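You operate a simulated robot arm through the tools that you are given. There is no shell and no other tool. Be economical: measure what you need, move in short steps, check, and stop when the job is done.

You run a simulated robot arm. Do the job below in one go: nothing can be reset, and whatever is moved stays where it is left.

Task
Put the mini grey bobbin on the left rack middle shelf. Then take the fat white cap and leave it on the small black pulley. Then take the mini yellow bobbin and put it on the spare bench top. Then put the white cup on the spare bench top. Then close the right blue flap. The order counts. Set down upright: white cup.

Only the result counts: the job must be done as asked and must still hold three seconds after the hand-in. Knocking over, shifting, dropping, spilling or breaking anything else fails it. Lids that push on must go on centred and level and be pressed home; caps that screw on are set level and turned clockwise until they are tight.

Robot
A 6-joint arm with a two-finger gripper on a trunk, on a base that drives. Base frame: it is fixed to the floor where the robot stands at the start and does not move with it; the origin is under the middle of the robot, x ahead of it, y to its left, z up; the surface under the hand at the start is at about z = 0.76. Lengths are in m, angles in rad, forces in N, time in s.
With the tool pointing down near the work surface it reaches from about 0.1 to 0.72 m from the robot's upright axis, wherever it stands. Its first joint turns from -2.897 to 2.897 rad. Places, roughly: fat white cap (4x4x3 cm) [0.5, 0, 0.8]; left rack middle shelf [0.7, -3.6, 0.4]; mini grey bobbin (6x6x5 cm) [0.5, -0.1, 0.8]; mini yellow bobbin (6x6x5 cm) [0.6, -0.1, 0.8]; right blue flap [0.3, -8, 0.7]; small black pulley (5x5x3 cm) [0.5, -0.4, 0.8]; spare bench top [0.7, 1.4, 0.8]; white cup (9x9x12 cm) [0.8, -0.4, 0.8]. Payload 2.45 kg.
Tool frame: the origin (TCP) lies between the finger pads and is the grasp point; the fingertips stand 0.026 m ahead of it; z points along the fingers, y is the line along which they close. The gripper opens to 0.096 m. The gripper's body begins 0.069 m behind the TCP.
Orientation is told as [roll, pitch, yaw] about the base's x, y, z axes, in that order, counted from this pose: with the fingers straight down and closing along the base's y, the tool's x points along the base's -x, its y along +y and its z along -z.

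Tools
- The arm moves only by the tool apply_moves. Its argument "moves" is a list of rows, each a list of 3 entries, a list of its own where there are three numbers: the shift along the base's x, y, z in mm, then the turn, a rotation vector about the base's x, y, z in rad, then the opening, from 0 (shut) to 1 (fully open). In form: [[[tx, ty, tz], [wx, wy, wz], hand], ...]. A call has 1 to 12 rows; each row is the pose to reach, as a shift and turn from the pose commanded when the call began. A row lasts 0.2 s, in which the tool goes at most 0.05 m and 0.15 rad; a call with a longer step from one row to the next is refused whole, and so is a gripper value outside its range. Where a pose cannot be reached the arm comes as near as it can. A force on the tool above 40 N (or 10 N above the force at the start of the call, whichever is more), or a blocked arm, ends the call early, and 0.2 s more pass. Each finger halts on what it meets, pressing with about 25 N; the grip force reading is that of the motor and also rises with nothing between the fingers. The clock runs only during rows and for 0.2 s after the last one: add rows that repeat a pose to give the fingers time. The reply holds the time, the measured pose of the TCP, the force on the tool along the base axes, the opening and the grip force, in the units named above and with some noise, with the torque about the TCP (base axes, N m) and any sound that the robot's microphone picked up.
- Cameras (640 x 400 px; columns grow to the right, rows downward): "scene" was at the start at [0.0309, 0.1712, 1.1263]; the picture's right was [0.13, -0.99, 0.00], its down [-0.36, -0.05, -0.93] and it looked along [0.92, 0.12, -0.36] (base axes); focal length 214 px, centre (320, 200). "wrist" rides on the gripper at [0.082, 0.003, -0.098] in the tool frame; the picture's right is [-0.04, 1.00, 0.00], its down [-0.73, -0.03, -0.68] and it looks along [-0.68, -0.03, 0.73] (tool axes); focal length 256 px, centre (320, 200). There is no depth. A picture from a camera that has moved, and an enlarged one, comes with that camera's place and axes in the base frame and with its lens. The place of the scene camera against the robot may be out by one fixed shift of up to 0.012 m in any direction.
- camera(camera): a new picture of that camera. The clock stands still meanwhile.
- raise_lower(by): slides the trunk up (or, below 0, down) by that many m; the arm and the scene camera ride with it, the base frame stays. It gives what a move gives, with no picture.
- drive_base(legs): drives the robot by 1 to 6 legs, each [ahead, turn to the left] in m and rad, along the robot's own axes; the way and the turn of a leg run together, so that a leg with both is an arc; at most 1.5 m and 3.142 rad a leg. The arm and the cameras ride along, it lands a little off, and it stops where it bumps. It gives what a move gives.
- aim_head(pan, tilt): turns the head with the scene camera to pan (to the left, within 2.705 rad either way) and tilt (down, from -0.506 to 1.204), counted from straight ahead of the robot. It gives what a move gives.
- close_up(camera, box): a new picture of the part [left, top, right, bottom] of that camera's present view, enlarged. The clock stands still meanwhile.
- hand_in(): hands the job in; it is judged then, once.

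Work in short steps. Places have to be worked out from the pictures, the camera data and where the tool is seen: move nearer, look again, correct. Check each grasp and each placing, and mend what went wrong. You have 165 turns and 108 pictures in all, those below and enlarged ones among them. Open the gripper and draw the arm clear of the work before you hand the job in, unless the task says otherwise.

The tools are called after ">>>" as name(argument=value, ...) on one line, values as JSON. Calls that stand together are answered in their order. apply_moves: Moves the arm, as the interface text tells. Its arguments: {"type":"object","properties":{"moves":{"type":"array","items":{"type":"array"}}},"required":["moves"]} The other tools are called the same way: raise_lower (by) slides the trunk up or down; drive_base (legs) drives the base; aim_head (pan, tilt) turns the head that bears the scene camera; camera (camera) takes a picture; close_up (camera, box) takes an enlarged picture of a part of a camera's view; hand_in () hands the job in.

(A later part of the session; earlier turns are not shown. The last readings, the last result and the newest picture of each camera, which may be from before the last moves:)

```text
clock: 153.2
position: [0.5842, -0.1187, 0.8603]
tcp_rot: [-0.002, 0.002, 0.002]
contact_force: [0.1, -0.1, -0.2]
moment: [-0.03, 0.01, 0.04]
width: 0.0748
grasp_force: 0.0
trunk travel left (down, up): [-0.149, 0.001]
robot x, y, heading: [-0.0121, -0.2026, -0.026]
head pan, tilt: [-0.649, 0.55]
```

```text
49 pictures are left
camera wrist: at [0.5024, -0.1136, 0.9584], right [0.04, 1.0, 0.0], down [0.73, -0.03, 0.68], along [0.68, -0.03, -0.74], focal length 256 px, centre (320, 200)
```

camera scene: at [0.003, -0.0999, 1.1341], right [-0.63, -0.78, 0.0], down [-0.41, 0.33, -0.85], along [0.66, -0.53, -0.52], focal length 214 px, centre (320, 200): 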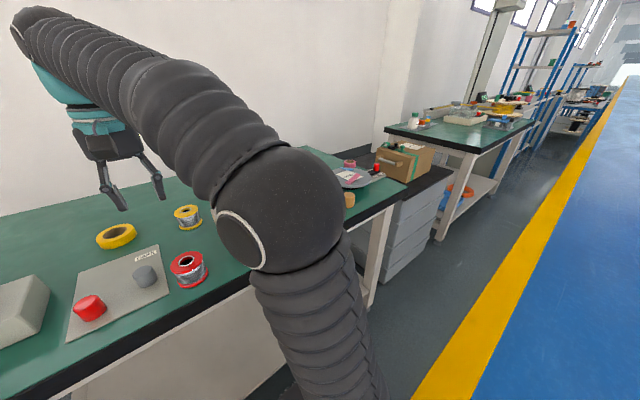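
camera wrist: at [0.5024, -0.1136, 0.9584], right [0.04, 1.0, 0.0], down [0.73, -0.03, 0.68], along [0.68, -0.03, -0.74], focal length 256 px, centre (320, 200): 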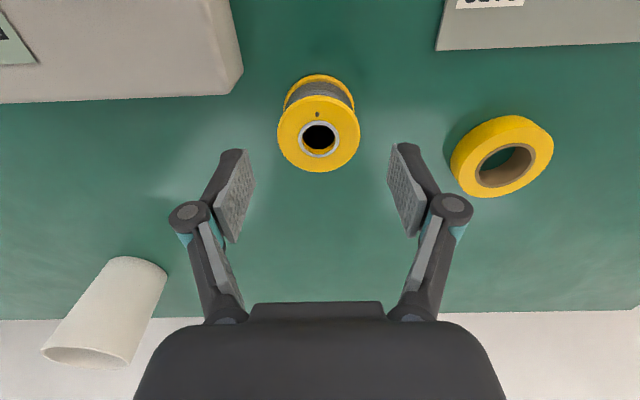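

Now centred exactly. Descend to z 0.793, close and lift.

>>> apply_moves(moves=[[[0, 0, -35], [0, 0, 0], 0.78], [[0, 0, -67], [0, 0, 0], 0.78], [[0, 0, -67], [0, 0, 0], 0.78], [[0, 0, -67], [0, 0, 0], 0.5], [[0, 0, -67], [0, 0, 0], 0.3], [[0, 0, -67], [0, 0, 0], 0.3], [[0, 0, -67], [0, 0, 0], 0.3]])

>>> apply_moves(moves=[[[0, 0, 15], [0, 0, 0], 0.3], [[0, 0, 55], [0, 0, 0], 0.3], [[0, 0, 90], [0, 0, 0], 0.3], [[-20, 0, 115], [0, 0, 0], 0.3], [[-60, 0, 125], [0, 0, 0], 0.3], [[-100, -20, 125], [0, 0, 0], 0.3], [[-120, -40, 125], [0, 0, 0], 0.3]])

>>> camera(camera="wrist")

```text
clock: 154.8
position: [0.5848, -0.1203, 0.7923]
tcp_rot: [-0.003, 0.003, 0.001]
contact_force: [0.1, -0.3, 2.6]
moment: [0.02, -0.12, -0.02]
width: 0.054
grasp_force: 24.8
trunk travel left (down, up): [-0.149, 0.001]
robot x, y, heading: [-0.0088, -0.2037, -0.027]
head pan, tilt: [-0.649, 0.55]
```

```text
clock: 156.4
position: [0.4624, -0.1596, 0.918]
tcp_rot: [-0.002, 0.002, 0.003]
contact_force: [0.6, -0.2, -2.3]
moment: [-0.02, 0.05, -0.01]
width: 0.0535
grasp_force: 25.4
trunk travel left (down, up): [-0.149, 0.001]
robot x, y, heading: [-0.0105, -0.2071, -0.024]
head pan, tilt: [-0.649, 0.55]
```

```text
48 pictures are left
camera wrist: at [0.381, -0.1548, 1.0158], right [0.04, 1.0, 0.0], down [0.73, -0.03, 0.68], along [0.68, -0.03, -0.74], focal length 256 px, centre (320, 200)
```

wrist: 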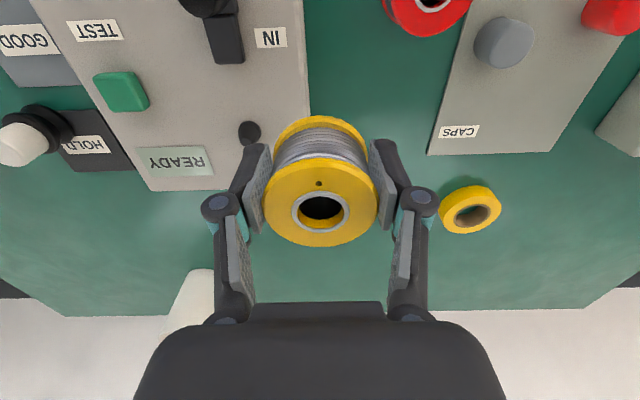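

Yellow bobbin held. I'll back out, drive left to the spare bench and look at its free space.

>>> drive_base(legs=[[-0.5, 0], [0, 1.596], [1.15, 0], [0, -1.571]])

>>> aim_head(pan=0.15, tilt=0.45)

>>> camera(camera="scene")

```text
clock: 172.3
position: [-0.0294, 1.0307, 0.9174]
tcp_rot: [0.0, 0.002, 0.077]
contact_force: [1.2, -0.4, -1.3]
moment: [0.01, 0.01, 0.03]
width: 0.0534
grasp_force: 24.6
trunk travel left (down, up): [-0.149, 0.001]
robot x, y, heading: [-0.4976, 0.9539, 0.048]
head pan, tilt: [-0.649, 0.55]
```

```text
clock: 173.4
position: [-0.0291, 1.0314, 0.9178]
tcp_rot: [-0.002, 0.002, 0.075]
contact_force: [0.4, 0.4, -1.4]
moment: [0.02, 0.04, 0.0]
width: 0.0536
grasp_force: 25.2
trunk travel left (down, up): [-0.149, 0.001]
robot x, y, heading: [-0.4996, 0.9503, 0.045]
head pan, tilt: [0.15, 0.45]
```

```text
47 pictures are left
camera scene: at [-0.4758, 1.1249, 1.1431], right [0.19, -0.98, 0.0], down [-0.43, -0.08, -0.9], along [0.88, 0.17, -0.44], focal length 214 px, centre (320, 200)
```

scene: 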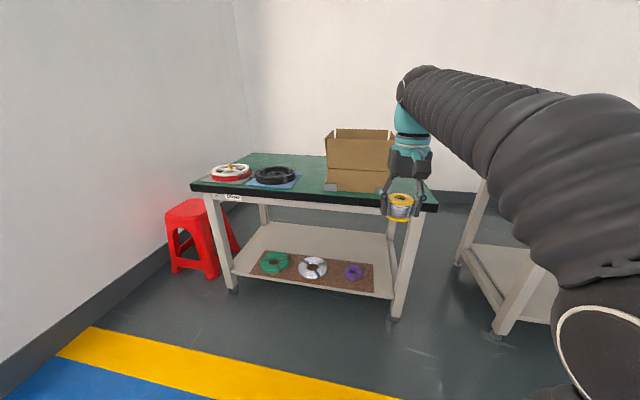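

The spare bench holds a box (y ≈ 0.99–1.27), a mat with a ring left of it (y > 1.40) and free space between/behind and at the right strip. I'll line up at y ≈ 1.3 and look from nearer.

>>> drive_base(legs=[[0, 1.526], [0.37, 0], [0, -1.571], [0.3, 0]])

>>> aim_head(pan=0.0, tilt=0.5)

>>> camera(camera="scene")

```text
clock: 185.0
position: [0.2841, 1.3649, 0.9194]
tcp_rot: [-0.003, 0.001, 0.003]
contact_force: [0.0, 0.3, -1.3]
moment: [0.0, 0.01, 0.02]
width: 0.0536
grasp_force: 25.5
trunk travel left (down, up): [-0.149, 0.001]
robot x, y, heading: [-0.1923, 1.3191, -0.03]
head pan, tilt: [0.15, 0.45]
```

```text
clock: 185.7
position: [0.284, 1.3642, 0.9183]
tcp_rot: [-0.001, 0.0, 0.001]
contact_force: [0.1, 0.4, -1.3]
moment: [-0.01, 0.03, -0.02]
width: 0.0537
grasp_force: 24.8
trunk travel left (down, up): [-0.149, 0.001]
robot x, y, heading: [-0.1913, 1.3218, -0.029]
head pan, tilt: [0.0, 0.499]
```

```text
46 pictures are left
camera scene: at [-0.1551, 1.4775, 1.1387], right [-0.03, -1.0, 0.0], down [-0.48, 0.01, -0.88], along [0.88, -0.02, -0.48], focal length 214 px, centre (320, 200)
```

scene: 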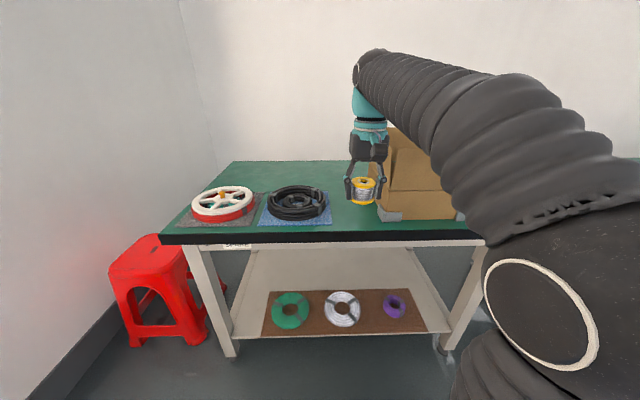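

The free gap between box (y ≈ 1.27) and mat (y ≈ 1.44) is centred at y ≈ 1.36. I'll move up to the bench with the base slightly left (y ≈ 1.40) so the forearm stays clear of the box.

>>> drive_base(legs=[[0, 0.43], [0.2, 0], [0, -0.4]])

>>> camera(camera="wrist")

```text
clock: 189.7
position: [0.465, 1.4571, 0.9184]
tcp_rot: [-0.001, 0.001, 0.035]
contact_force: [0.1, 0.1, -1.2]
moment: [0.04, 0.03, 0.02]
width: 0.0533
grasp_force: 25.4
trunk travel left (down, up): [-0.149, 0.001]
robot x, y, heading: [-0.0054, 1.3956, 0.004]
head pan, tilt: [0.0, 0.499]
```

```text
45 pictures are left
camera wrist: at [0.3832, 1.4591, 1.0161], right [0.01, 1.0, 0.0], down [0.74, 0.0, 0.68], along [0.68, 0.0, -0.74], focal length 256 px, centre (320, 200)
```

wrist: 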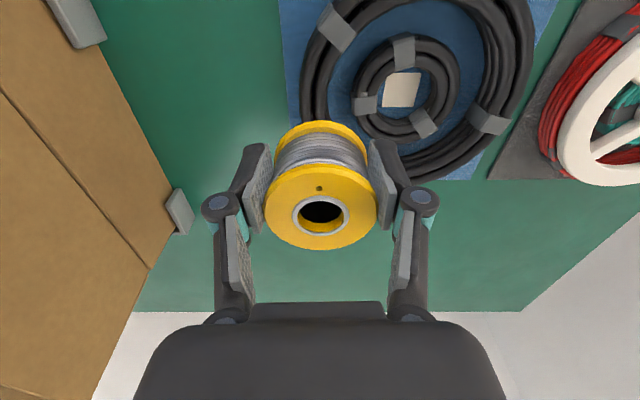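

From the wrist view: mat ends at x ≈ 0.585, box's left side y ≈ 1.26, free table behind the mat. I'll set the bobbin at about [0.65, 1.46], leaving the gap for the cup.

>>> apply_moves(moves=[[[40, 0, -10], [0, 0, -0.03], 0.3], [[80, 0, -25], [0, 0, -0.03], 0.3], [[120, 0, -40], [0, 0, -0.03], 0.3], [[155, 0, -60], [0, 0, -0.03], 0.3], [[185, 0, -85], [0, 0, -0.03], 0.3], [[185, 0, -85], [0, 0, -0.03], 0.3]])

>>> camera(camera="wrist")

```text
clock: 191.1
position: [0.6514, 1.4568, 0.8336]
tcp_rot: [-0.001, 0.001, 0.003]
contact_force: [-1.2, 0.1, -0.6]
moment: [0.0, 0.01, 0.01]
width: 0.0533
grasp_force: 25.2
trunk travel left (down, up): [-0.149, 0.001]
robot x, y, heading: [-0.006, 1.3957, 0.007]
head pan, tilt: [0.0, 0.499]
```

```text
44 pictures are left
camera wrist: at [0.5707, 1.4621, 0.9312], right [0.04, 1.0, 0.0], down [0.73, -0.03, 0.68], along [0.68, -0.03, -0.74], focal length 256 px, centre (320, 200)
```

wrist: 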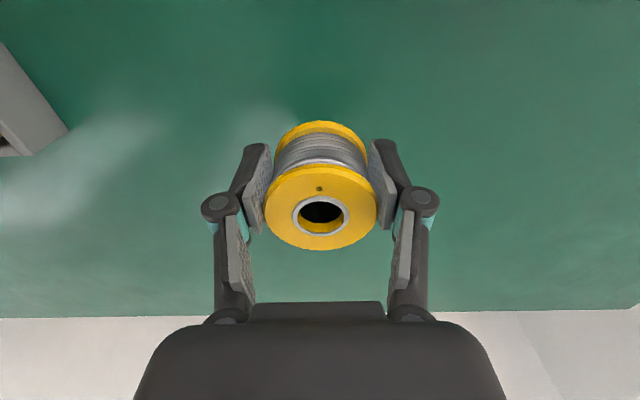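

Clear table beneath. Lower until contact (expected near z 0.793), then release and rise.

>>> apply_moves(moves=[[[0, 0, -20], [0, 0, 0], 0.3], [[0, 0, -34], [0, 0, 0], 0.3], [[0, 0, -38], [0, 0, 0], 0.3], [[0, 0, -41], [0, 0, 0], 0.3], [[0, 0, -41], [0, 0, 0], 0.3]])

```text
clock: 192.3
position: [0.6505, 1.4564, 0.7935]
tcp_rot: [-0.001, 0.003, 0.006]
contact_force: [-0.9, 0.7, -0.5]
moment: [-0.03, -0.03, 0.0]
width: 0.0535
grasp_force: 25.1
trunk travel left (down, up): [-0.149, 0.001]
robot x, y, heading: [-0.0104, 1.4001, 0.006]
head pan, tilt: [0.0, 0.499]
```

No contact yet; a few more millimetres in small steps.

>>> apply_moves(moves=[[[0, 0, -1.5], [0, 0, 0], 0.3], [[0, 0, -3], [0, 0, 0], 0.3], [[0, 0, -4.5], [0, 0, 0], 0.3], [[0, 0, -4.5], [0, 0, 0], 0.3]])

```text
clock: 193.3
position: [0.6484, 1.4568, 0.7891]
tcp_rot: [-0.002, 0.0, 0.004]
contact_force: [3.3, -0.6, 14.9]
moment: [-0.03, -0.11, -0.01]
width: 0.0544
grasp_force: 24.6
trunk travel left (down, up): [-0.149, 0.001]
robot x, y, heading: [-0.007, 1.3934, 0.01]
head pan, tilt: [0.0, 0.499]
```

Contact felt. Release and rise, then look.

>>> apply_moves(moves=[[[0, 0, 1.5], [0, 0, 0], 0.55], [[0, 0, 1.5], [0, 0, 0], 0.7], [[0, 0, 1.5], [0, 0, 0], 0.8], [[0, 0, 1.5], [0, 0, 0], 0.8], [[0, 0, 35], [0, 0, 0], 0.8], [[0, 0, 70], [0, 0, 0], 0.8], [[-40, 0, 100], [0, 0, 0], 0.8], [[-80, 0, 110], [0, 0, 0], 0.8], [[-80, 0, 110], [0, 0, 0], 0.8]])

>>> camera(camera="wrist")

```text
clock: 195.3
position: [0.5688, 1.4571, 0.898]
tcp_rot: [-0.002, 0.0, 0.005]
contact_force: [0.2, -0.2, -1.0]
moment: [0.02, 0.03, 0.0]
width: 0.0768
grasp_force: 0.0
trunk travel left (down, up): [-0.149, 0.001]
robot x, y, heading: [-0.0104, 1.3973, 0.005]
head pan, tilt: [0.0, 0.499]
```

```text
43 pictures are left
camera wrist: at [0.4877, 1.4613, 0.9958], right [0.04, 1.0, 0.0], down [0.74, -0.03, 0.68], along [0.68, -0.02, -0.74], focal length 256 px, centre (320, 200)
```

wrist: 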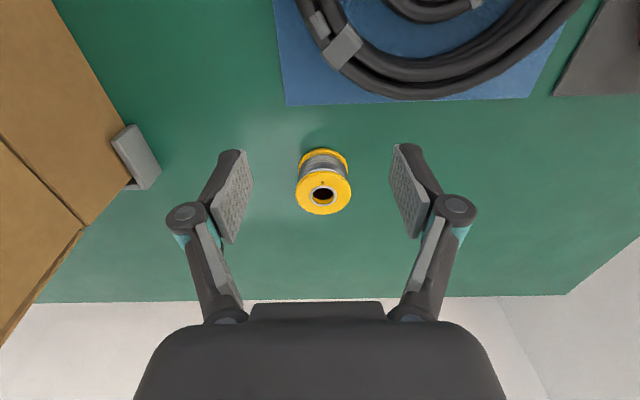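

The yellow bobbin stands on the spare bench. Next the white cup near [0.80, -0.38]. I retract the arm a little and drive back to the first bench.

>>> apply_moves(moves=[[[-40, 0, 15], [0, 0, 0], 1], [[-80, 0, 30], [0, 0, 0], 1], [[-120, 0, 35], [0, 0, 0], 1]])

>>> drive_base(legs=[[-0.5, 0], [0, -1.576], [1.3, 0], [0.42, 0], [0, 1.571]])

```text
clock: 196.1
position: [0.4532, 1.4563, 0.933]
tcp_rot: [-0.001, 0.004, 0.004]
contact_force: [0.5, -0.5, -1.2]
moment: [-0.03, 0.06, -0.05]
width: 0.0962
grasp_force: 0.0
trunk travel left (down, up): [-0.149, 0.001]
robot x, y, heading: [-0.004, 1.3992, 0.008]
head pan, tilt: [0.0, 0.499]
```

```text
clock: 215.3
position: [-0.1666, -0.2909, 0.9328]
tcp_rot: [-0.001, 0.001, -0.044]
contact_force: [1.1, 0.5, 1.5]
moment: [-0.03, 0.01, 0.01]
width: 0.096
grasp_force: 0.1
trunk travel left (down, up): [-0.149, 0.001]
robot x, y, heading: [-0.6318, -0.3267, -0.043]
head pan, tilt: [0.0, 0.499]
```

I'll straighten and approach the bench to x ≈ 0.05, then look with the wrist camera.

>>> drive_base(legs=[[0.68, 0.043]])

>>> aim_head(pan=0.0, tilt=0.7)

>>> camera(camera="scene")

>>> camera(camera="wrist")

```text
clock: 219.0
position: [0.5085, -0.2895, 0.9328]
tcp_rot: [-0.001, 0.002, -0.004]
contact_force: [0.0, -0.4, 1.1]
moment: [0.0, 0.04, 0.02]
width: 0.0957
grasp_force: 0.0
trunk travel left (down, up): [-0.149, 0.001]
robot x, y, heading: [0.0465, -0.3455, -0.004]
head pan, tilt: [0.0, 0.499]
```

```text
clock: 219.7
position: [0.5078, -0.2884, 0.932]
tcp_rot: [-0.002, 0.002, -0.003]
contact_force: [-0.1, 0.0, -1.2]
moment: [0.0, 0.0, 0.01]
width: 0.0959
grasp_force: 0.2
trunk travel left (down, up): [-0.149, 0.001]
robot x, y, heading: [0.0481, -0.3432, -0.007]
head pan, tilt: [0.0, 0.7]
```

```text
42 pictures are left
camera scene: at [0.0727, -0.1864, 1.121], right [0.0, -1.0, 0.0], down [-0.64, 0.0, -0.77], along [0.77, 0.0, -0.64], focal length 214 px, centre (320, 200)
```

scene: 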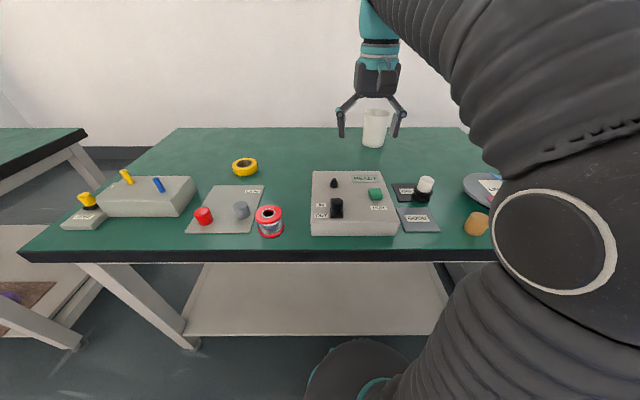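

```text
41 pictures are left
camera wrist: at [0.4262, -0.2845, 1.0306], right [0.04, 1.0, 0.0], down [0.73, -0.03, 0.68], along [0.68, -0.03, -0.74], focal length 256 px, centre (320, 200)
```

wrist: 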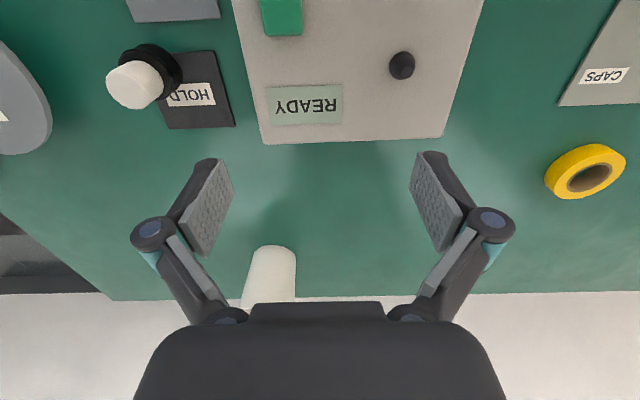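

The cup stands around [0.81, -0.386], rim z ≈ 0.88. The base is already close to the bench's lower shelf, so I'll gain reach by tilting the hand forward 0.5 rad, and grip the cup's left wall (one finger inside). First tilt and move near for a look.

>>> apply_moves(moves=[[[0, -15, 5], [0, -0.14, 0], 1], [[10, -30, 10], [0, -0.28, 0], 1], [[30, -45, 20], [0, -0.42, 0], 1], [[60, -54, 20], [0, -0.5, 0], 1], [[100, -54, 20], [0, -0.5, 0], 1], [[140, -54, 20], [0, -0.5, 0], 1], [[140, -54, 20], [0, -0.5, 0], 1]])

>>> camera(camera="wrist")

>>> close_up(camera="scene", box=[390, 160, 450, 210])

```text
clock: 221.3
position: [0.6496, -0.3445, 0.9495]
tcp_rot: [0.002, -0.501, -0.005]
contact_force: [0.8, 0.0, 0.1]
moment: [0.02, 0.01, 0.0]
width: 0.0961
grasp_force: 0.0
trunk travel left (down, up): [-0.149, 0.001]
robot x, y, heading: [0.0496, -0.3461, -0.002]
head pan, tilt: [0.0, 0.7]
```

```text
40 pictures are left
camera wrist: at [0.5306, -0.3396, 0.9973], right [0.04, 1.0, 0.02], down [0.32, -0.03, 0.95], along [0.95, -0.03, -0.32], focal length 256 px, centre (320, 200)
```

wrist: 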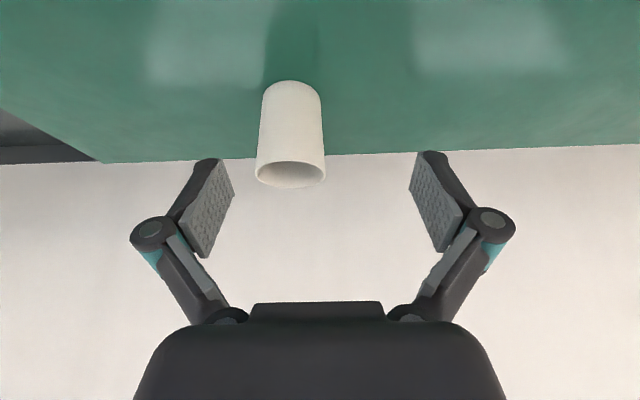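

```text
8.00 times, centred on (420, 185) of scene
camera zoom: at [0.0726, -0.1864, 1.121], right [0.0, -1.0, 0.0], down [-0.64, 0.0, -0.76], along [0.76, 0.0, -0.64], focal length 1716 px, centre (-480, 320)
```

zoom: 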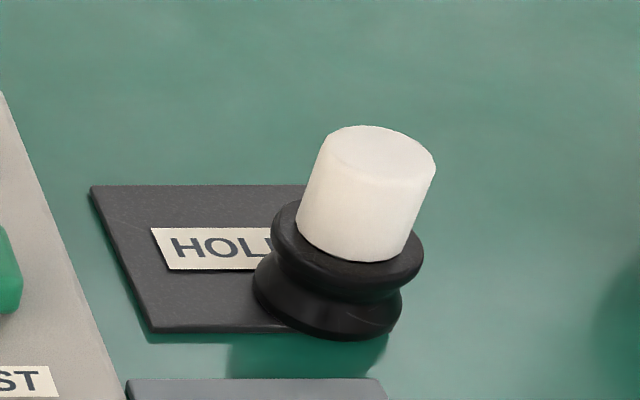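

The cap sits level and well supported on the pulley. The cup's rim measures about 8.4 cm, centre ≈ [0.81, -0.382], rim z ≈ 0.87, so the gripper can go around it. I'll line up in y and come closer.

>>> apply_moves(moves=[[[30, -20, 0], [0, 0, 0], 1], [[60, -37, -5], [0, 0, 0], 1], [[85, -37, -15], [0, 0, 0], 1], [[85, -37, -15], [0, 0, 0], 1]])

>>> camera(camera="wrist")

```text
clock: 222.3
position: [0.7321, -0.3808, 0.9375]
tcp_rot: [0.003, -0.501, -0.005]
contact_force: [-0.1, 0.4, -0.6]
moment: [0.01, 0.0, -0.01]
width: 0.096
grasp_force: 0.0
trunk travel left (down, up): [-0.149, 0.001]
robot x, y, heading: [0.0473, -0.346, -0.003]
head pan, tilt: [0.0, 0.7]
```

```text
38 pictures are left
camera wrist: at [0.6141, -0.3763, 0.9837], right [0.04, 1.0, 0.02], down [0.32, -0.03, 0.95], along [0.95, -0.03, -0.32], focal length 256 px, centre (320, 200)
```

wrist: 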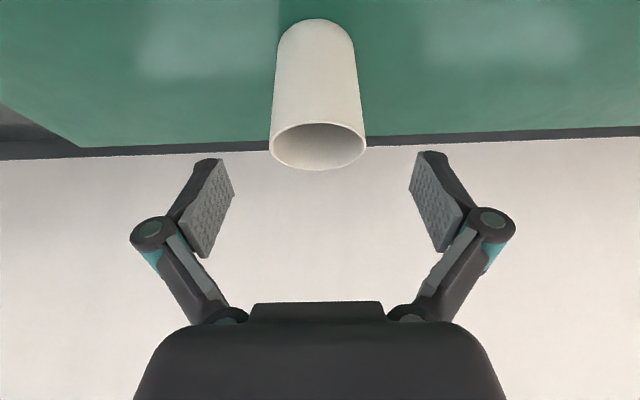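

Cup centre confirmed at [0.808, -0.3825]. I advance and descend so the fingers straddle the upper body.

>>> apply_moves(moves=[[[19, -2, -22], [0, 0, 0], 1], [[38, -2, -44], [0, 0, 0], 1], [[57, -2, -66], [0, 0, 0], 1], [[76, -2, -86], [0, 0, 0], 1], [[76, -2, -86], [0, 0, 0], 1]])

>>> camera(camera="wrist")

```text
clock: 223.5
position: [0.8082, -0.3823, 0.853]
tcp_rot: [0.003, -0.499, -0.005]
contact_force: [0.5, 1.4, 0.2]
moment: [0.0, -0.03, -0.02]
width: 0.096
grasp_force: 0.0
trunk travel left (down, up): [-0.149, 0.001]
robot x, y, heading: [0.0493, -0.3467, -0.002]
head pan, tilt: [0.0, 0.7]
```

```text
37 pictures are left
camera wrist: at [0.6898, -0.3789, 0.8988], right [0.04, 1.0, 0.02], down [0.32, -0.03, 0.95], along [0.95, -0.03, -0.32], focal length 256 px, centre (320, 200)
```

wrist: 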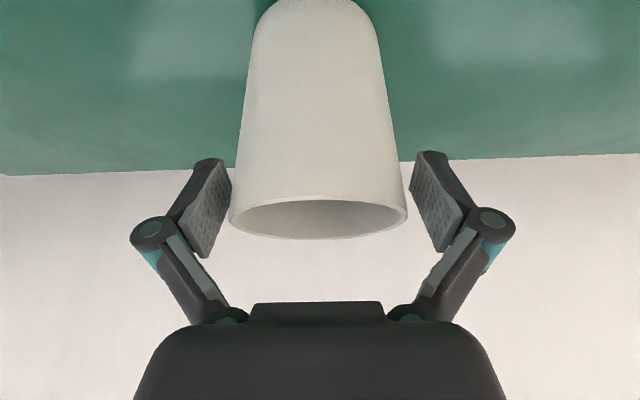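

The fingers straddle the cup just below its rim. Close, dwell, and lift a little.

>>> apply_moves(moves=[[[0, -0.5, 0], [0, 0, 0], 0.9], [[0, -0.5, 0], [0, 0, 0], 0.75], [[0, -0.5, 0], [0, 0, 0], 0.6], [[0, -0.5, 0], [0, 0, 0], 0.6], [[0, -0.5, 0], [0, 0, 0], 0.6], [[0, -0.5, 10], [0, 0, 0], 0.6], [[0, -0.5, 25], [0, 0, 0], 0.6], [[0, -0.5, 25], [0, 0, 0], 0.6]])

>>> camera(camera="wrist")

>>> camera(camera="scene")

```text
clock: 225.3
position: [0.8093, -0.382, 0.8756]
tcp_rot: [0.002, -0.496, -0.006]
contact_force: [0.6, -0.6, -1.4]
moment: [0.03, 0.02, 0.0]
width: 0.0827
grasp_force: 25.3
trunk travel left (down, up): [-0.149, 0.001]
robot x, y, heading: [0.0509, -0.3479, -0.002]
head pan, tilt: [0.0, 0.7]
```

```text
36 pictures are left
camera wrist: at [0.6903, -0.3779, 0.923], right [0.04, 1.0, 0.02], down [0.32, -0.03, 0.95], along [0.95, -0.03, -0.32], focal length 256 px, centre (320, 200)
```

wrist: 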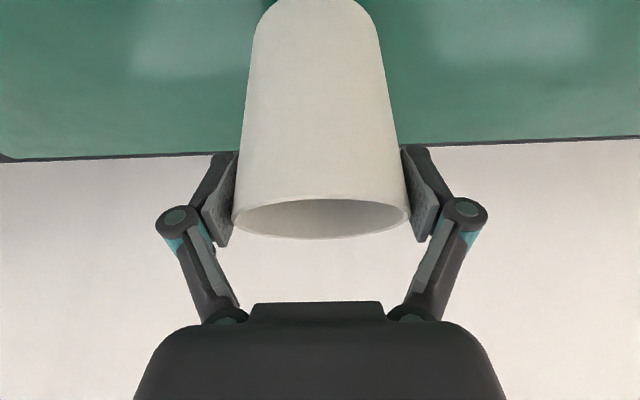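

```text
35 pictures are left
camera scene: at [0.0728, -0.1864, 1.121], right [0.0, -1.0, 0.0], down [-0.64, 0.0, -0.76], along [0.76, 0.0, -0.64], focal length 214 px, centre (320, 200)
```

scene: 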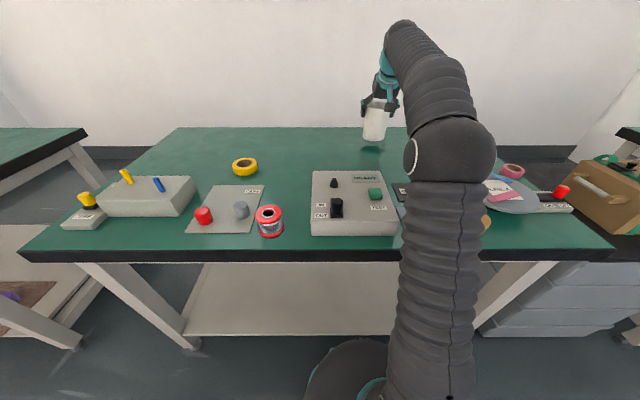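

Cup lifted cleanly (width 0.083). I retract to x ≈ 0.64 while rising well above the box and the cap.

>>> apply_moves(moves=[[[-20, 0, 25], [0, 0, 0], 0.6], [[-50, 0, 45], [0, 0, 0], 0.6], [[-90, 0, 65], [0, 0, 0], 0.6], [[-130, 0, 80], [0, 0, 0], 0.6], [[-160, 0, 95], [0, 0, 0], 0.6], [[-170, 0, 100], [0, 0, 0], 0.6], [[-170, 0, 100], [0, 0, 0], 0.6]])

```text
clock: 226.9
position: [0.6385, -0.3826, 0.9777]
tcp_rot: [0.002, -0.499, -0.006]
contact_force: [-0.7, -0.1, -1.0]
moment: [0.01, 0.0, 0.0]
width: 0.0826
grasp_force: 25.4
trunk travel left (down, up): [-0.149, 0.001]
robot x, y, heading: [0.0456, -0.3459, -0.007]
head pan, tilt: [0.0, 0.7]
```

Cup bottom is now at z ≈ 0.885. Back out and drive to the spare bench.

>>> drive_base(legs=[[-0.55, 0], [0, 1.578], [1.3, 0], [0.44, 0], [0, -1.571]])

>>> aim_head(pan=0.0, tilt=0.5)

>>> camera(camera="scene")

```text
clock: 246.4
position: [0.0391, 1.3638, 0.9778]
tcp_rot: [0.001, -0.498, -0.015]
contact_force: [0.3, -0.2, -2.4]
moment: [-0.02, -0.02, -0.03]
width: 0.0828
grasp_force: 24.9
trunk travel left (down, up): [-0.149, 0.001]
robot x, y, heading: [-0.5499, 1.4062, -0.012]
head pan, tilt: [0.0, 0.7]
```

```text
clock: 247.1
position: [0.0381, 1.3649, 0.9775]
tcp_rot: [0.002, -0.497, -0.014]
contact_force: [0.6, 0.2, -0.9]
moment: [0.0, 0.02, 0.05]
width: 0.0825
grasp_force: 25.1
trunk travel left (down, up): [-0.149, 0.001]
robot x, y, heading: [-0.5489, 1.4097, -0.015]
head pan, tilt: [0.0, 0.499]
```

```text
34 pictures are left
camera scene: at [-0.5187, 1.5669, 1.1386], right [-0.01, -1.0, 0.0], down [-0.48, 0.01, -0.88], along [0.88, -0.01, -0.48], focal length 214 px, centre (320, 200)
```

scene: 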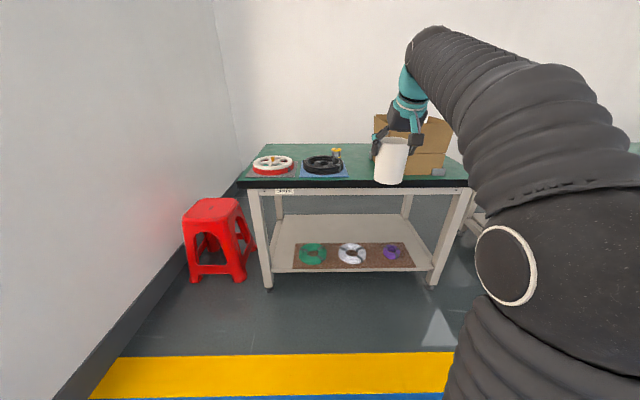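

Well placed. Drive ahead 0.48 m over the bench gap, then look with the wrist and scene cameras.

>>> drive_base(legs=[[0.48, 0.015]])

>>> aim_head(pan=-0.2, tilt=0.6)

>>> camera(camera="scene")

>>> camera(camera="wrist")

```text
clock: 249.9
position: [0.5133, 1.3727, 0.9781]
tcp_rot: [0.002, -0.498, 0.0]
contact_force: [-0.1, -1.1, -1.3]
moment: [0.01, 0.01, -0.01]
width: 0.0825
grasp_force: 24.7
trunk travel left (down, up): [-0.149, 0.001]
robot x, y, heading: [-0.0741, 1.4077, -0.002]
head pan, tilt: [0.0, 0.499]
```

```text
clock: 250.7
position: [0.5145, 1.3735, 0.9774]
tcp_rot: [0.002, -0.498, 0.003]
contact_force: [0.9, 0.1, -1.4]
moment: [0.01, 0.04, -0.02]
width: 0.0824
grasp_force: 24.8
trunk travel left (down, up): [-0.149, 0.001]
robot x, y, heading: [-0.0757, 1.4047, 0.008]
head pan, tilt: [-0.201, 0.6]
```

```text
33 pictures are left
camera scene: at [-0.0512, 1.5472, 1.1296], right [-0.2, -0.98, 0.0], down [-0.55, 0.11, -0.83], along [0.81, -0.16, -0.56], focal length 214 px, centre (320, 200)
```

scene: 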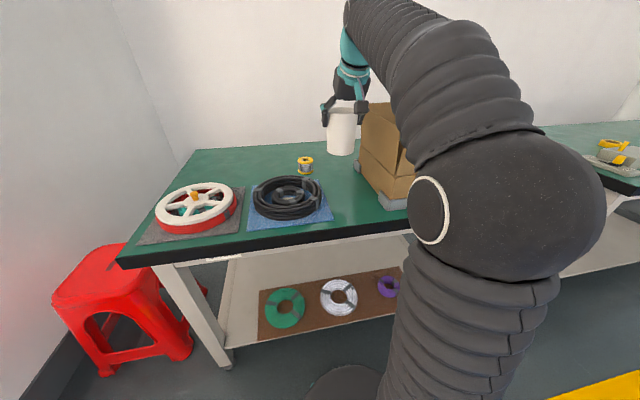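

```text
32 pictures are left
camera wrist: at [0.395, 1.3763, 1.0243], right [0.03, 1.0, 0.02], down [0.32, -0.03, 0.95], along [0.95, -0.02, -0.32], focal length 256 px, centre (320, 200)
```

wrist: 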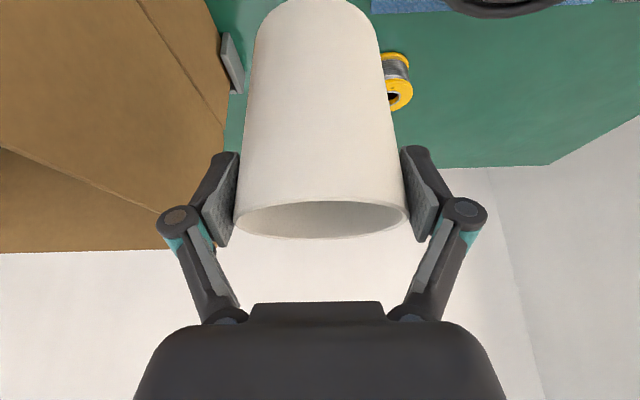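

I'll shift 13 mm right to y 1.36 and lower to just above the table.

>>> apply_moves(moves=[[[0, -13, -20], [0, 0, 0], 0.6], [[0, -13, -55], [0, 0, 0], 0.6], [[0, -13, -90], [0, 0, 0], 0.6], [[0, -13, -115], [0, 0, 0], 0.6], [[0, -13, -115], [0, 0, 0], 0.6]])

>>> camera(camera="scene")

>>> camera(camera="wrist")

```text
clock: 251.9
position: [0.5138, 1.3604, 0.8626]
tcp_rot: [0.001, -0.499, 0.001]
contact_force: [0.4, -0.1, -1.1]
moment: [-0.01, -0.01, 0.0]
width: 0.0827
grasp_force: 24.9
trunk travel left (down, up): [-0.149, 0.001]
robot x, y, heading: [-0.0767, 1.4036, 0.002]
head pan, tilt: [-0.201, 0.6]
```

```text
31 pictures are left
camera scene: at [-0.0513, 1.5471, 1.1296], right [-0.2, -0.98, 0.0], down [-0.55, 0.11, -0.83], along [0.81, -0.16, -0.56], focal length 214 px, centre (320, 200)
```

scene: 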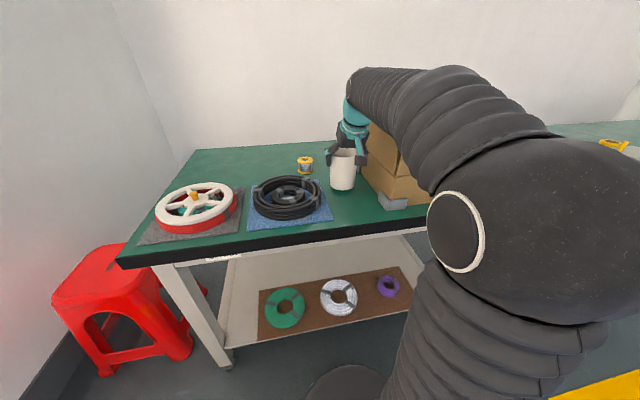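

```text
30 pictures are left
camera wrist: at [0.394, 1.3635, 0.9099], right [0.03, 1.0, 0.02], down [0.32, -0.03, 0.95], along [0.95, -0.02, -0.32], focal length 256 px, centre (320, 200)
```

wrist: 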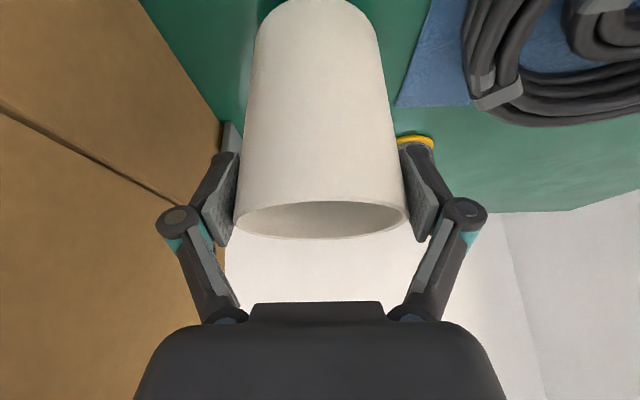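

Clear of box, mat and bobbin. Lower in small steps until contact.

>>> apply_moves(moves=[[[0, 0, -5], [0, 0, 0], 0.6], [[0, 0, -8], [0, 0, 0], 0.6], [[0, 0, -10], [0, 0, 0], 0.6], [[0, 0, -12], [0, 0, 0], 0.6], [[0, 0, -14], [0, 0, 0], 0.6], [[0, 0, -14], [0, 0, 0], 0.6]])

```text
clock: 253.3
position: [0.5129, 1.3589, 0.8491]
tcp_rot: [0.003, -0.501, 0.001]
contact_force: [-0.7, -2.1, 12.7]
moment: [0.32, -0.13, 0.09]
width: 0.0825
grasp_force: 25.1
trunk travel left (down, up): [-0.149, 0.001]
robot x, y, heading: [-0.0782, 1.4089, 0.006]
head pan, tilt: [-0.201, 0.6]
```

Contact at 0.849 as expected. Open and withdraw back along the tool axis.

>>> apply_moves(moves=[[[0, 0, 1], [0, 0, 0], 0.9], [[0, 0, 1], [0, 0, 0], 0.98], [[0, 0, 1], [0, 0, 0], 0.98], [[0, 0, 1], [0, 0, 0], 0.98], [[-10, 0, 19], [0, 0, 0], 0.98], [[-24, 0, 44], [0, 0, 0], 0.98], [[-43, 0, 79], [0, 0, 0], 0.98], [[-65, 0, 110], [0, 0, 0], 0.98], [[-80, 0, 120], [0, 0, 0], 0.98], [[-80, 0, 120], [0, 0, 0], 0.98]])

>>> camera(camera="wrist")

>>> camera(camera="scene")

```text
clock: 255.5
position: [0.435, 1.3597, 0.9706]
tcp_rot: [0.002, -0.497, 0.002]
contact_force: [-0.5, -0.2, 0.3]
moment: [-0.01, -0.02, 0.01]
width: 0.094
grasp_force: 0.2
trunk travel left (down, up): [-0.149, 0.001]
robot x, y, heading: [-0.0752, 1.4049, 0.003]
head pan, tilt: [-0.201, 0.6]
```

```text
29 pictures are left
camera wrist: at [0.3163, 1.3631, 1.0173], right [0.03, 1.0, 0.02], down [0.32, -0.03, 0.95], along [0.95, -0.02, -0.32], focal length 256 px, centre (320, 200)
```

wrist: 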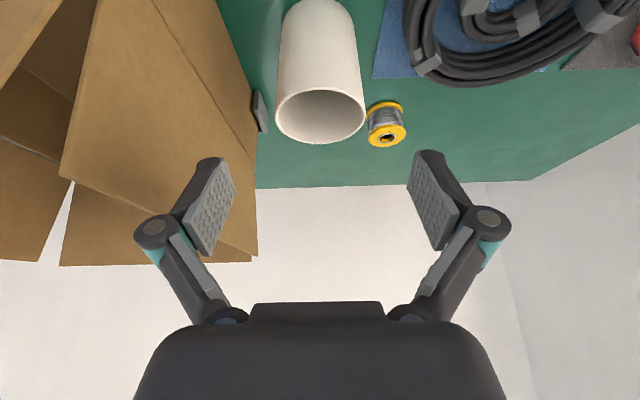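

```text
28 pictures are left
camera scene: at [-0.0513, 1.5471, 1.1296], right [-0.2, -0.98, 0.0], down [-0.55, 0.11, -0.83], along [0.81, -0.16, -0.56], focal length 214 px, centre (320, 200)
```

scene: 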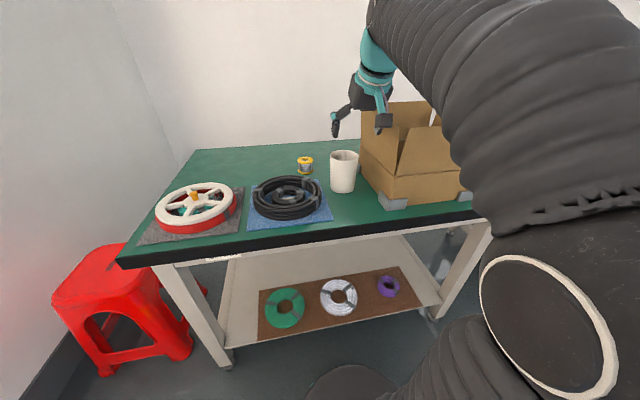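

The cup stands upright on the spare bench and the box, mat and bobbin are undisturbed. Last: the right blue flap at about [0.3, -8, 0.7]. I level and tuck the hand, then drive down the aisle.

>>> apply_moves(moves=[[[-10, 0, 5], [0, 0.14, 0], 0.5], [[-20, 0, 5], [0, 0.28, 0], 0.3], [[-40, 0, 0], [0, 0.42, 0], 0.1], [[-50, 0, -20], [0, 0.5, 0], 0], [[-50, 0, -20], [0, 0.5, 0], 0]])

>>> drive_base(legs=[[-0.5, 0], [0, -1.574], [1.5, 0], [1.5, 0], [1.5, 0]])

```text
clock: 256.7
position: [0.3839, 1.3595, 0.9486]
tcp_rot: [0.002, 0.002, 0.002]
contact_force: [-0.6, 0.0, -0.1]
moment: [0.02, -0.01, 0.01]
width: 0.0
grasp_force: 25.0
trunk travel left (down, up): [-0.149, 0.001]
robot x, y, heading: [-0.0768, 1.4051, 0.0]
head pan, tilt: [-0.201, 0.6]
```

```text
clock: 284.4
position: [-0.9759, -3.4758, 0.9481]
tcp_rot: [0.002, 0.002, -1.681]
contact_force: [0.3, 0.0, -0.1]
moment: [0.02, 0.04, -0.02]
width: 0.0
grasp_force: 25.6
trunk travel left (down, up): [-0.149, 0.001]
robot x, y, heading: [-0.8794, -3.0231, -1.678]
head pan, tilt: [-0.201, 0.6]
```

Heading drifted; correct it, continue to y ≈ -6 and look ahead-left.

>>> drive_base(legs=[[0, 0.187], [1.5, 0], [1.5, 0]])

>>> aim_head(pan=0.4, tilt=0.3)

>>> camera(camera="scene")

```text
clock: 299.5
position: [-0.6901, -6.4706, 0.9493]
tcp_rot: [0.001, 0.001, -1.523]
contact_force: [-0.2, -0.5, 0.6]
moment: [-0.03, 0.0, 0.0]
width: 0.0
grasp_force: 25.1
trunk travel left (down, up): [-0.149, 0.001]
robot x, y, heading: [-0.6653, -6.0058, -1.521]
head pan, tilt: [-0.201, 0.6]
```

```text
clock: 300.5
position: [-0.6909, -6.4696, 0.9488]
tcp_rot: [0.001, 0.001, -1.522]
contact_force: [-0.1, -0.2, 0.8]
moment: [0.0, 0.02, 0.01]
width: 0.0003
grasp_force: 24.4
trunk travel left (down, up): [-0.149, 0.001]
robot x, y, heading: [-0.6661, -6.0078, -1.518]
head pan, tilt: [0.4, 0.3]
```

```text
27 pictures are left
camera scene: at [-0.4731, -6.0228, 1.157], right [-0.9, -0.43, 0.0], down [-0.13, 0.27, -0.96], along [0.41, -0.86, -0.3], focal length 214 px, centre (320, 200)
```

scene: 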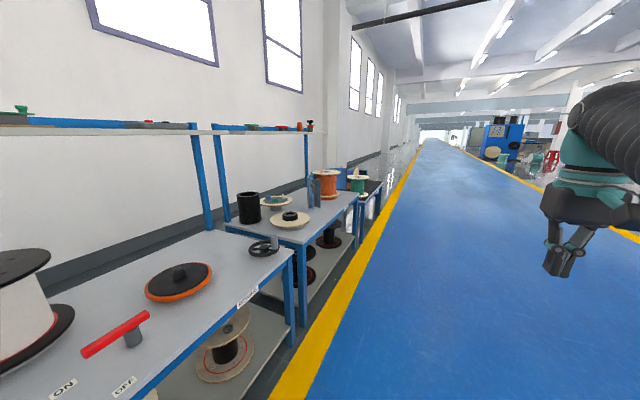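

The flap should be near pixel (336, 181); close-up there.

>>> close_up(camera="scene", box=[270, 140, 410, 230])

```text
4.44 times, centred on (340, 185) of scene
camera zoom: at [-0.4731, -6.0228, 1.157], right [-0.9, -0.43, 0.0], down [-0.13, 0.27, -0.96], along [0.41, -0.86, -0.3], focal length 953 px, centre (231, 267)
```

zoom: 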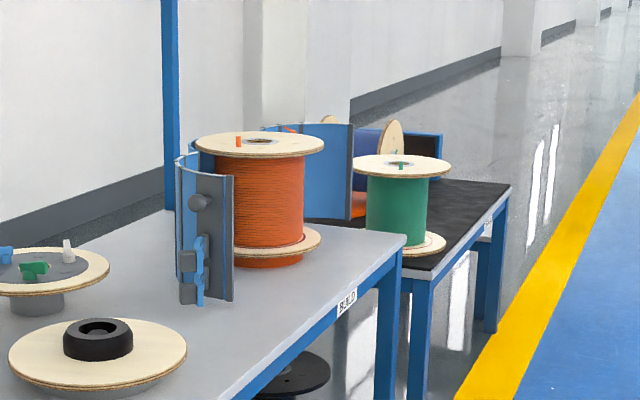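

A blue box with flaps stands on the black table beyond. I'll drive abreast of it and face it.

>>> drive_base(legs=[[1.5, 0], [0.45, 0], [0, 1.52]])

>>> aim_head(pan=0.0, tilt=0.45)

>>> camera(camera="scene")

```text
clock: 314.0
position: [-0.1061, -8.0062, 0.9478]
tcp_rot: [0.002, 0.003, -0.01]
contact_force: [-0.1, 0.5, -0.3]
moment: [0.0, -0.02, 0.02]
width: 0.0
grasp_force: 24.7
trunk travel left (down, up): [-0.149, 0.001]
robot x, y, heading: [-0.5631, -7.9561, -0.003]
head pan, tilt: [0.4, 0.3]
```

```text
clock: 314.8
position: [-0.107, -8.006, 0.948]
tcp_rot: [0.002, 0.002, -0.01]
contact_force: [-0.3, -0.5, -0.6]
moment: [-0.02, -0.04, -0.02]
width: 0.0
grasp_force: 25.2
trunk travel left (down, up): [-0.149, 0.001]
robot x, y, heading: [-0.5618, -7.9539, -0.012]
head pan, tilt: [0.0, 0.45]
```

```text
25 pictures are left
camera scene: at [-0.5339, -7.7953, 1.1432], right [-0.01, -1.0, 0.0], down [-0.43, 0.0, -0.9], along [0.9, -0.01, -0.43], focal length 214 px, centre (320, 200)
```

scene: 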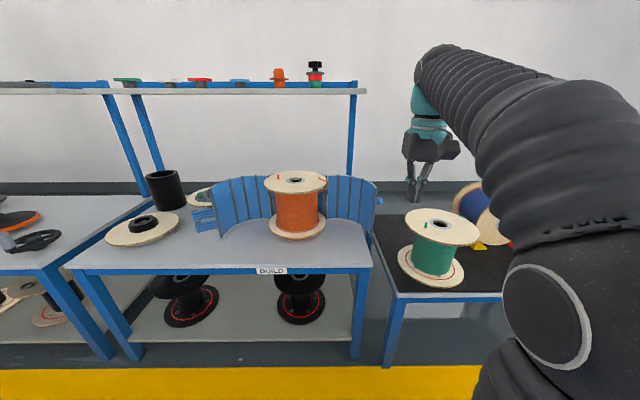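

This is the BUILD table with an orange spool inside a blue curved guard. Close-up of the guard.

>>> close_up(camera="scene", box=[180, 155, 400, 285])

```text
2.91 times, centred on (290, 220) of scene
camera zoom: at [-0.5339, -7.7953, 1.1432], right [-0.01, -1.0, 0.0], down [-0.43, 0.0, -0.9], along [0.9, -0.01, -0.43], focal length 624 px, centre (407, 142)
```

zoom: 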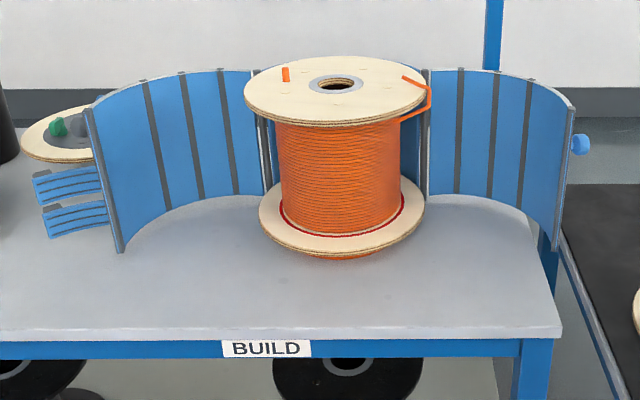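

The guard has a right flap: hinge near [0.43, -7.84], free edge near [0.26, -8.03], top z ≈ 0.82, knob on its outside. It closes by swinging its free edge left/forward round the spool. I'll drive closer and look from above with the wrist camera.

>>> drive_base(legs=[[0.28, 0.01]])

>>> camera(camera="wrist")

>>> camera(camera="scene")

```text
clock: 316.8
position: [0.1712, -8.0016, 0.9491]
tcp_rot: [0.003, 0.001, -0.001]
contact_force: [0.6, 0.3, -0.1]
moment: [0.02, 0.01, -0.02]
width: 0.0001
grasp_force: 24.9
trunk travel left (down, up): [-0.149, 0.001]
robot x, y, heading: [-0.2858, -7.9561, 0.004]
head pan, tilt: [0.0, 0.45]
```

```text
23 pictures are left
camera wrist: at [0.0896, -7.9977, 1.0463], right [0.04, 1.0, 0.0], down [0.73, -0.03, 0.68], along [0.68, -0.03, -0.74], focal length 256 px, centre (320, 200)
```

wrist: 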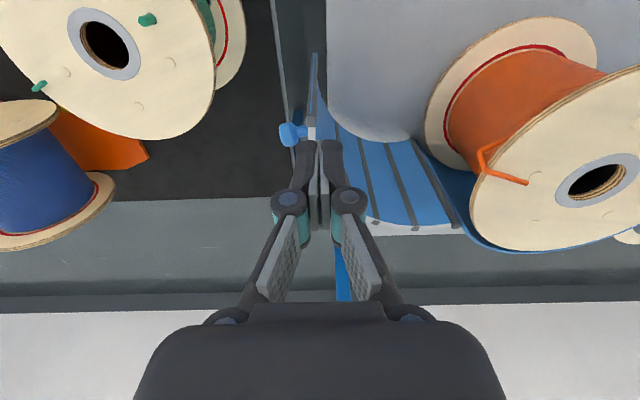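

```text
22 pictures are left
camera scene: at [-0.2581, -7.796, 1.1432], right [0.0, -1.0, 0.0], down [-0.44, 0.0, -0.9], along [0.9, 0.0, -0.44], focal length 214 px, centre (320, 200)
```

scene: 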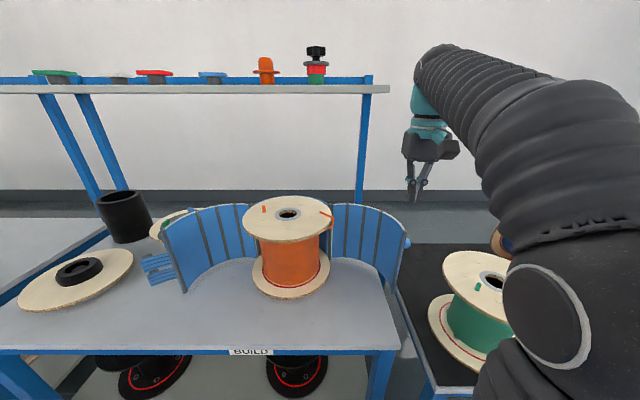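

Refined: hinge ≈ [0.348, -7.83], free edge ≈ [0.20, -8.01], top z ≈ 0.84, knob at z ≈ 0.775. I'll bring the closed fingers over the flap to its outer side at [0.30, -8.05] and descend there, tips just above knob height.

>>> apply_moves(moves=[[[40, -25, 0], [0, 0, 0], 0], [[85, -45, 0], [0, 0, 0], 0], [[130, -52, 0], [0, 0, 0], 0], [[130, -52, -10], [0, 0, 0], 0]])

>>> camera(camera="wrist")

>>> close_up(camera="scene", box=[310, 140, 470, 300])

```text
clock: 317.8
position: [0.3024, -8.0545, 0.9376]
tcp_rot: [0.001, 0.0, 0.0]
contact_force: [0.4, 0.1, -0.1]
moment: [-0.04, 0.02, -0.01]
width: 0.0
grasp_force: 25.2
trunk travel left (down, up): [-0.149, 0.001]
robot x, y, heading: [-0.2876, -7.9564, 0.001]
head pan, tilt: [0.0, 0.45]
```

```text
21 pictures are left
camera wrist: at [0.2214, -8.0491, 1.0351], right [0.04, 1.0, 0.0], down [0.73, -0.03, 0.68], along [0.68, -0.03, -0.74], focal length 256 px, centre (320, 200)
```

wrist: 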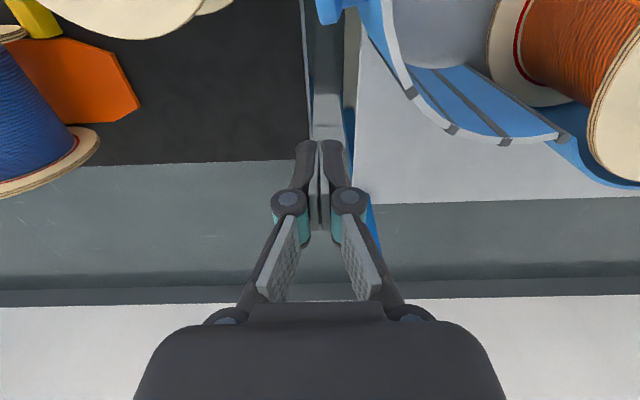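

```text
2.50 times, centred on (390, 220) of scene
camera zoom: at [-0.258, -7.796, 1.1431], right [0.0, -1.0, 0.0], down [-0.44, 0.0, -0.9], along [0.9, 0.0, -0.44], focal length 536 px, centre (145, 150)
```

zoom: 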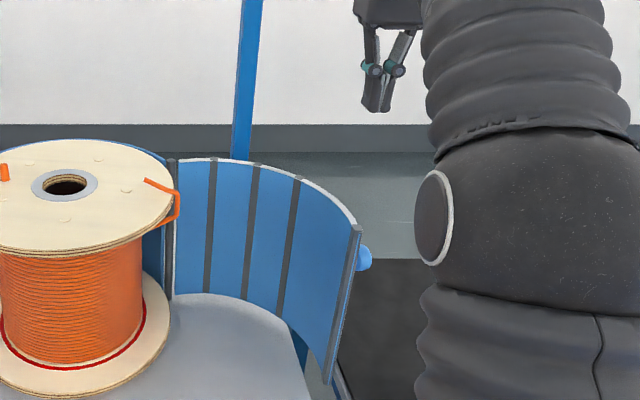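

The outer side is clear for the fingers. Descend to TCP z 0.822, then begin the sweep about the hinge [0.342, -7.848] with radius 0.18.

>>> apply_moves(moves=[[[0, 0, -45], [0, 0, 0], 0], [[0, 0, -90], [0, 0, 0], 0], [[0, 0, -116], [0, 0, 0], 0], [[0, 0, -116], [0, 0, 0], 0]])

>>> apply_moves(moves=[[[-7, 32, 0], [0, 0, 0], 0], [[-22, 38, 0], [0, 0, 0], 0], [[-36, 43, 0], [0, 0, 0], 0], [[-50, 51, 0], [0, 0, 0], 0], [[-63, 59, 0], [0, 0, 0], 0], [[-75, 69, 0], [0, 0, 0], 0], [[-87, 79, 0], [0, 0, 0], 0]])

>>> camera(camera="scene")

```text
clock: 318.8
position: [0.3007, -8.0548, 0.8224]
tcp_rot: [0.001, 0.003, 0.001]
contact_force: [0.1, 0.2, -0.8]
moment: [-0.02, 0.02, 0.03]
width: 0.0003
grasp_force: 24.9
trunk travel left (down, up): [-0.149, 0.001]
robot x, y, heading: [-0.2896, -7.9549, 0.002]
head pan, tilt: [0.0, 0.45]
```

```text
clock: 320.4
position: [0.2139, -7.9764, 0.8229]
tcp_rot: [0.002, 0.002, 0.003]
contact_force: [-0.1, -0.6, 0.3]
moment: [0.0, 0.0, -0.01]
width: 0.0001
grasp_force: 24.6
trunk travel left (down, up): [-0.149, 0.001]
robot x, y, heading: [-0.2863, -7.957, 0.005]
head pan, tilt: [0.0, 0.45]
```

```text
19 pictures are left
camera scene: at [-0.2579, -7.796, 1.1432], right [0.0, -1.0, 0.0], down [-0.44, 0.0, -0.9], along [0.9, 0.0, -0.44], focal length 214 px, centre (320, 200)
```

scene: 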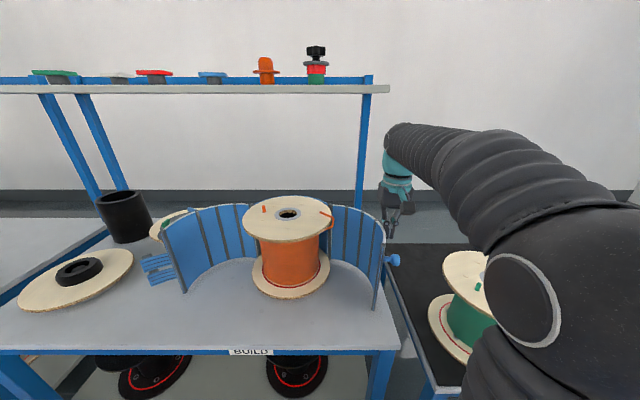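

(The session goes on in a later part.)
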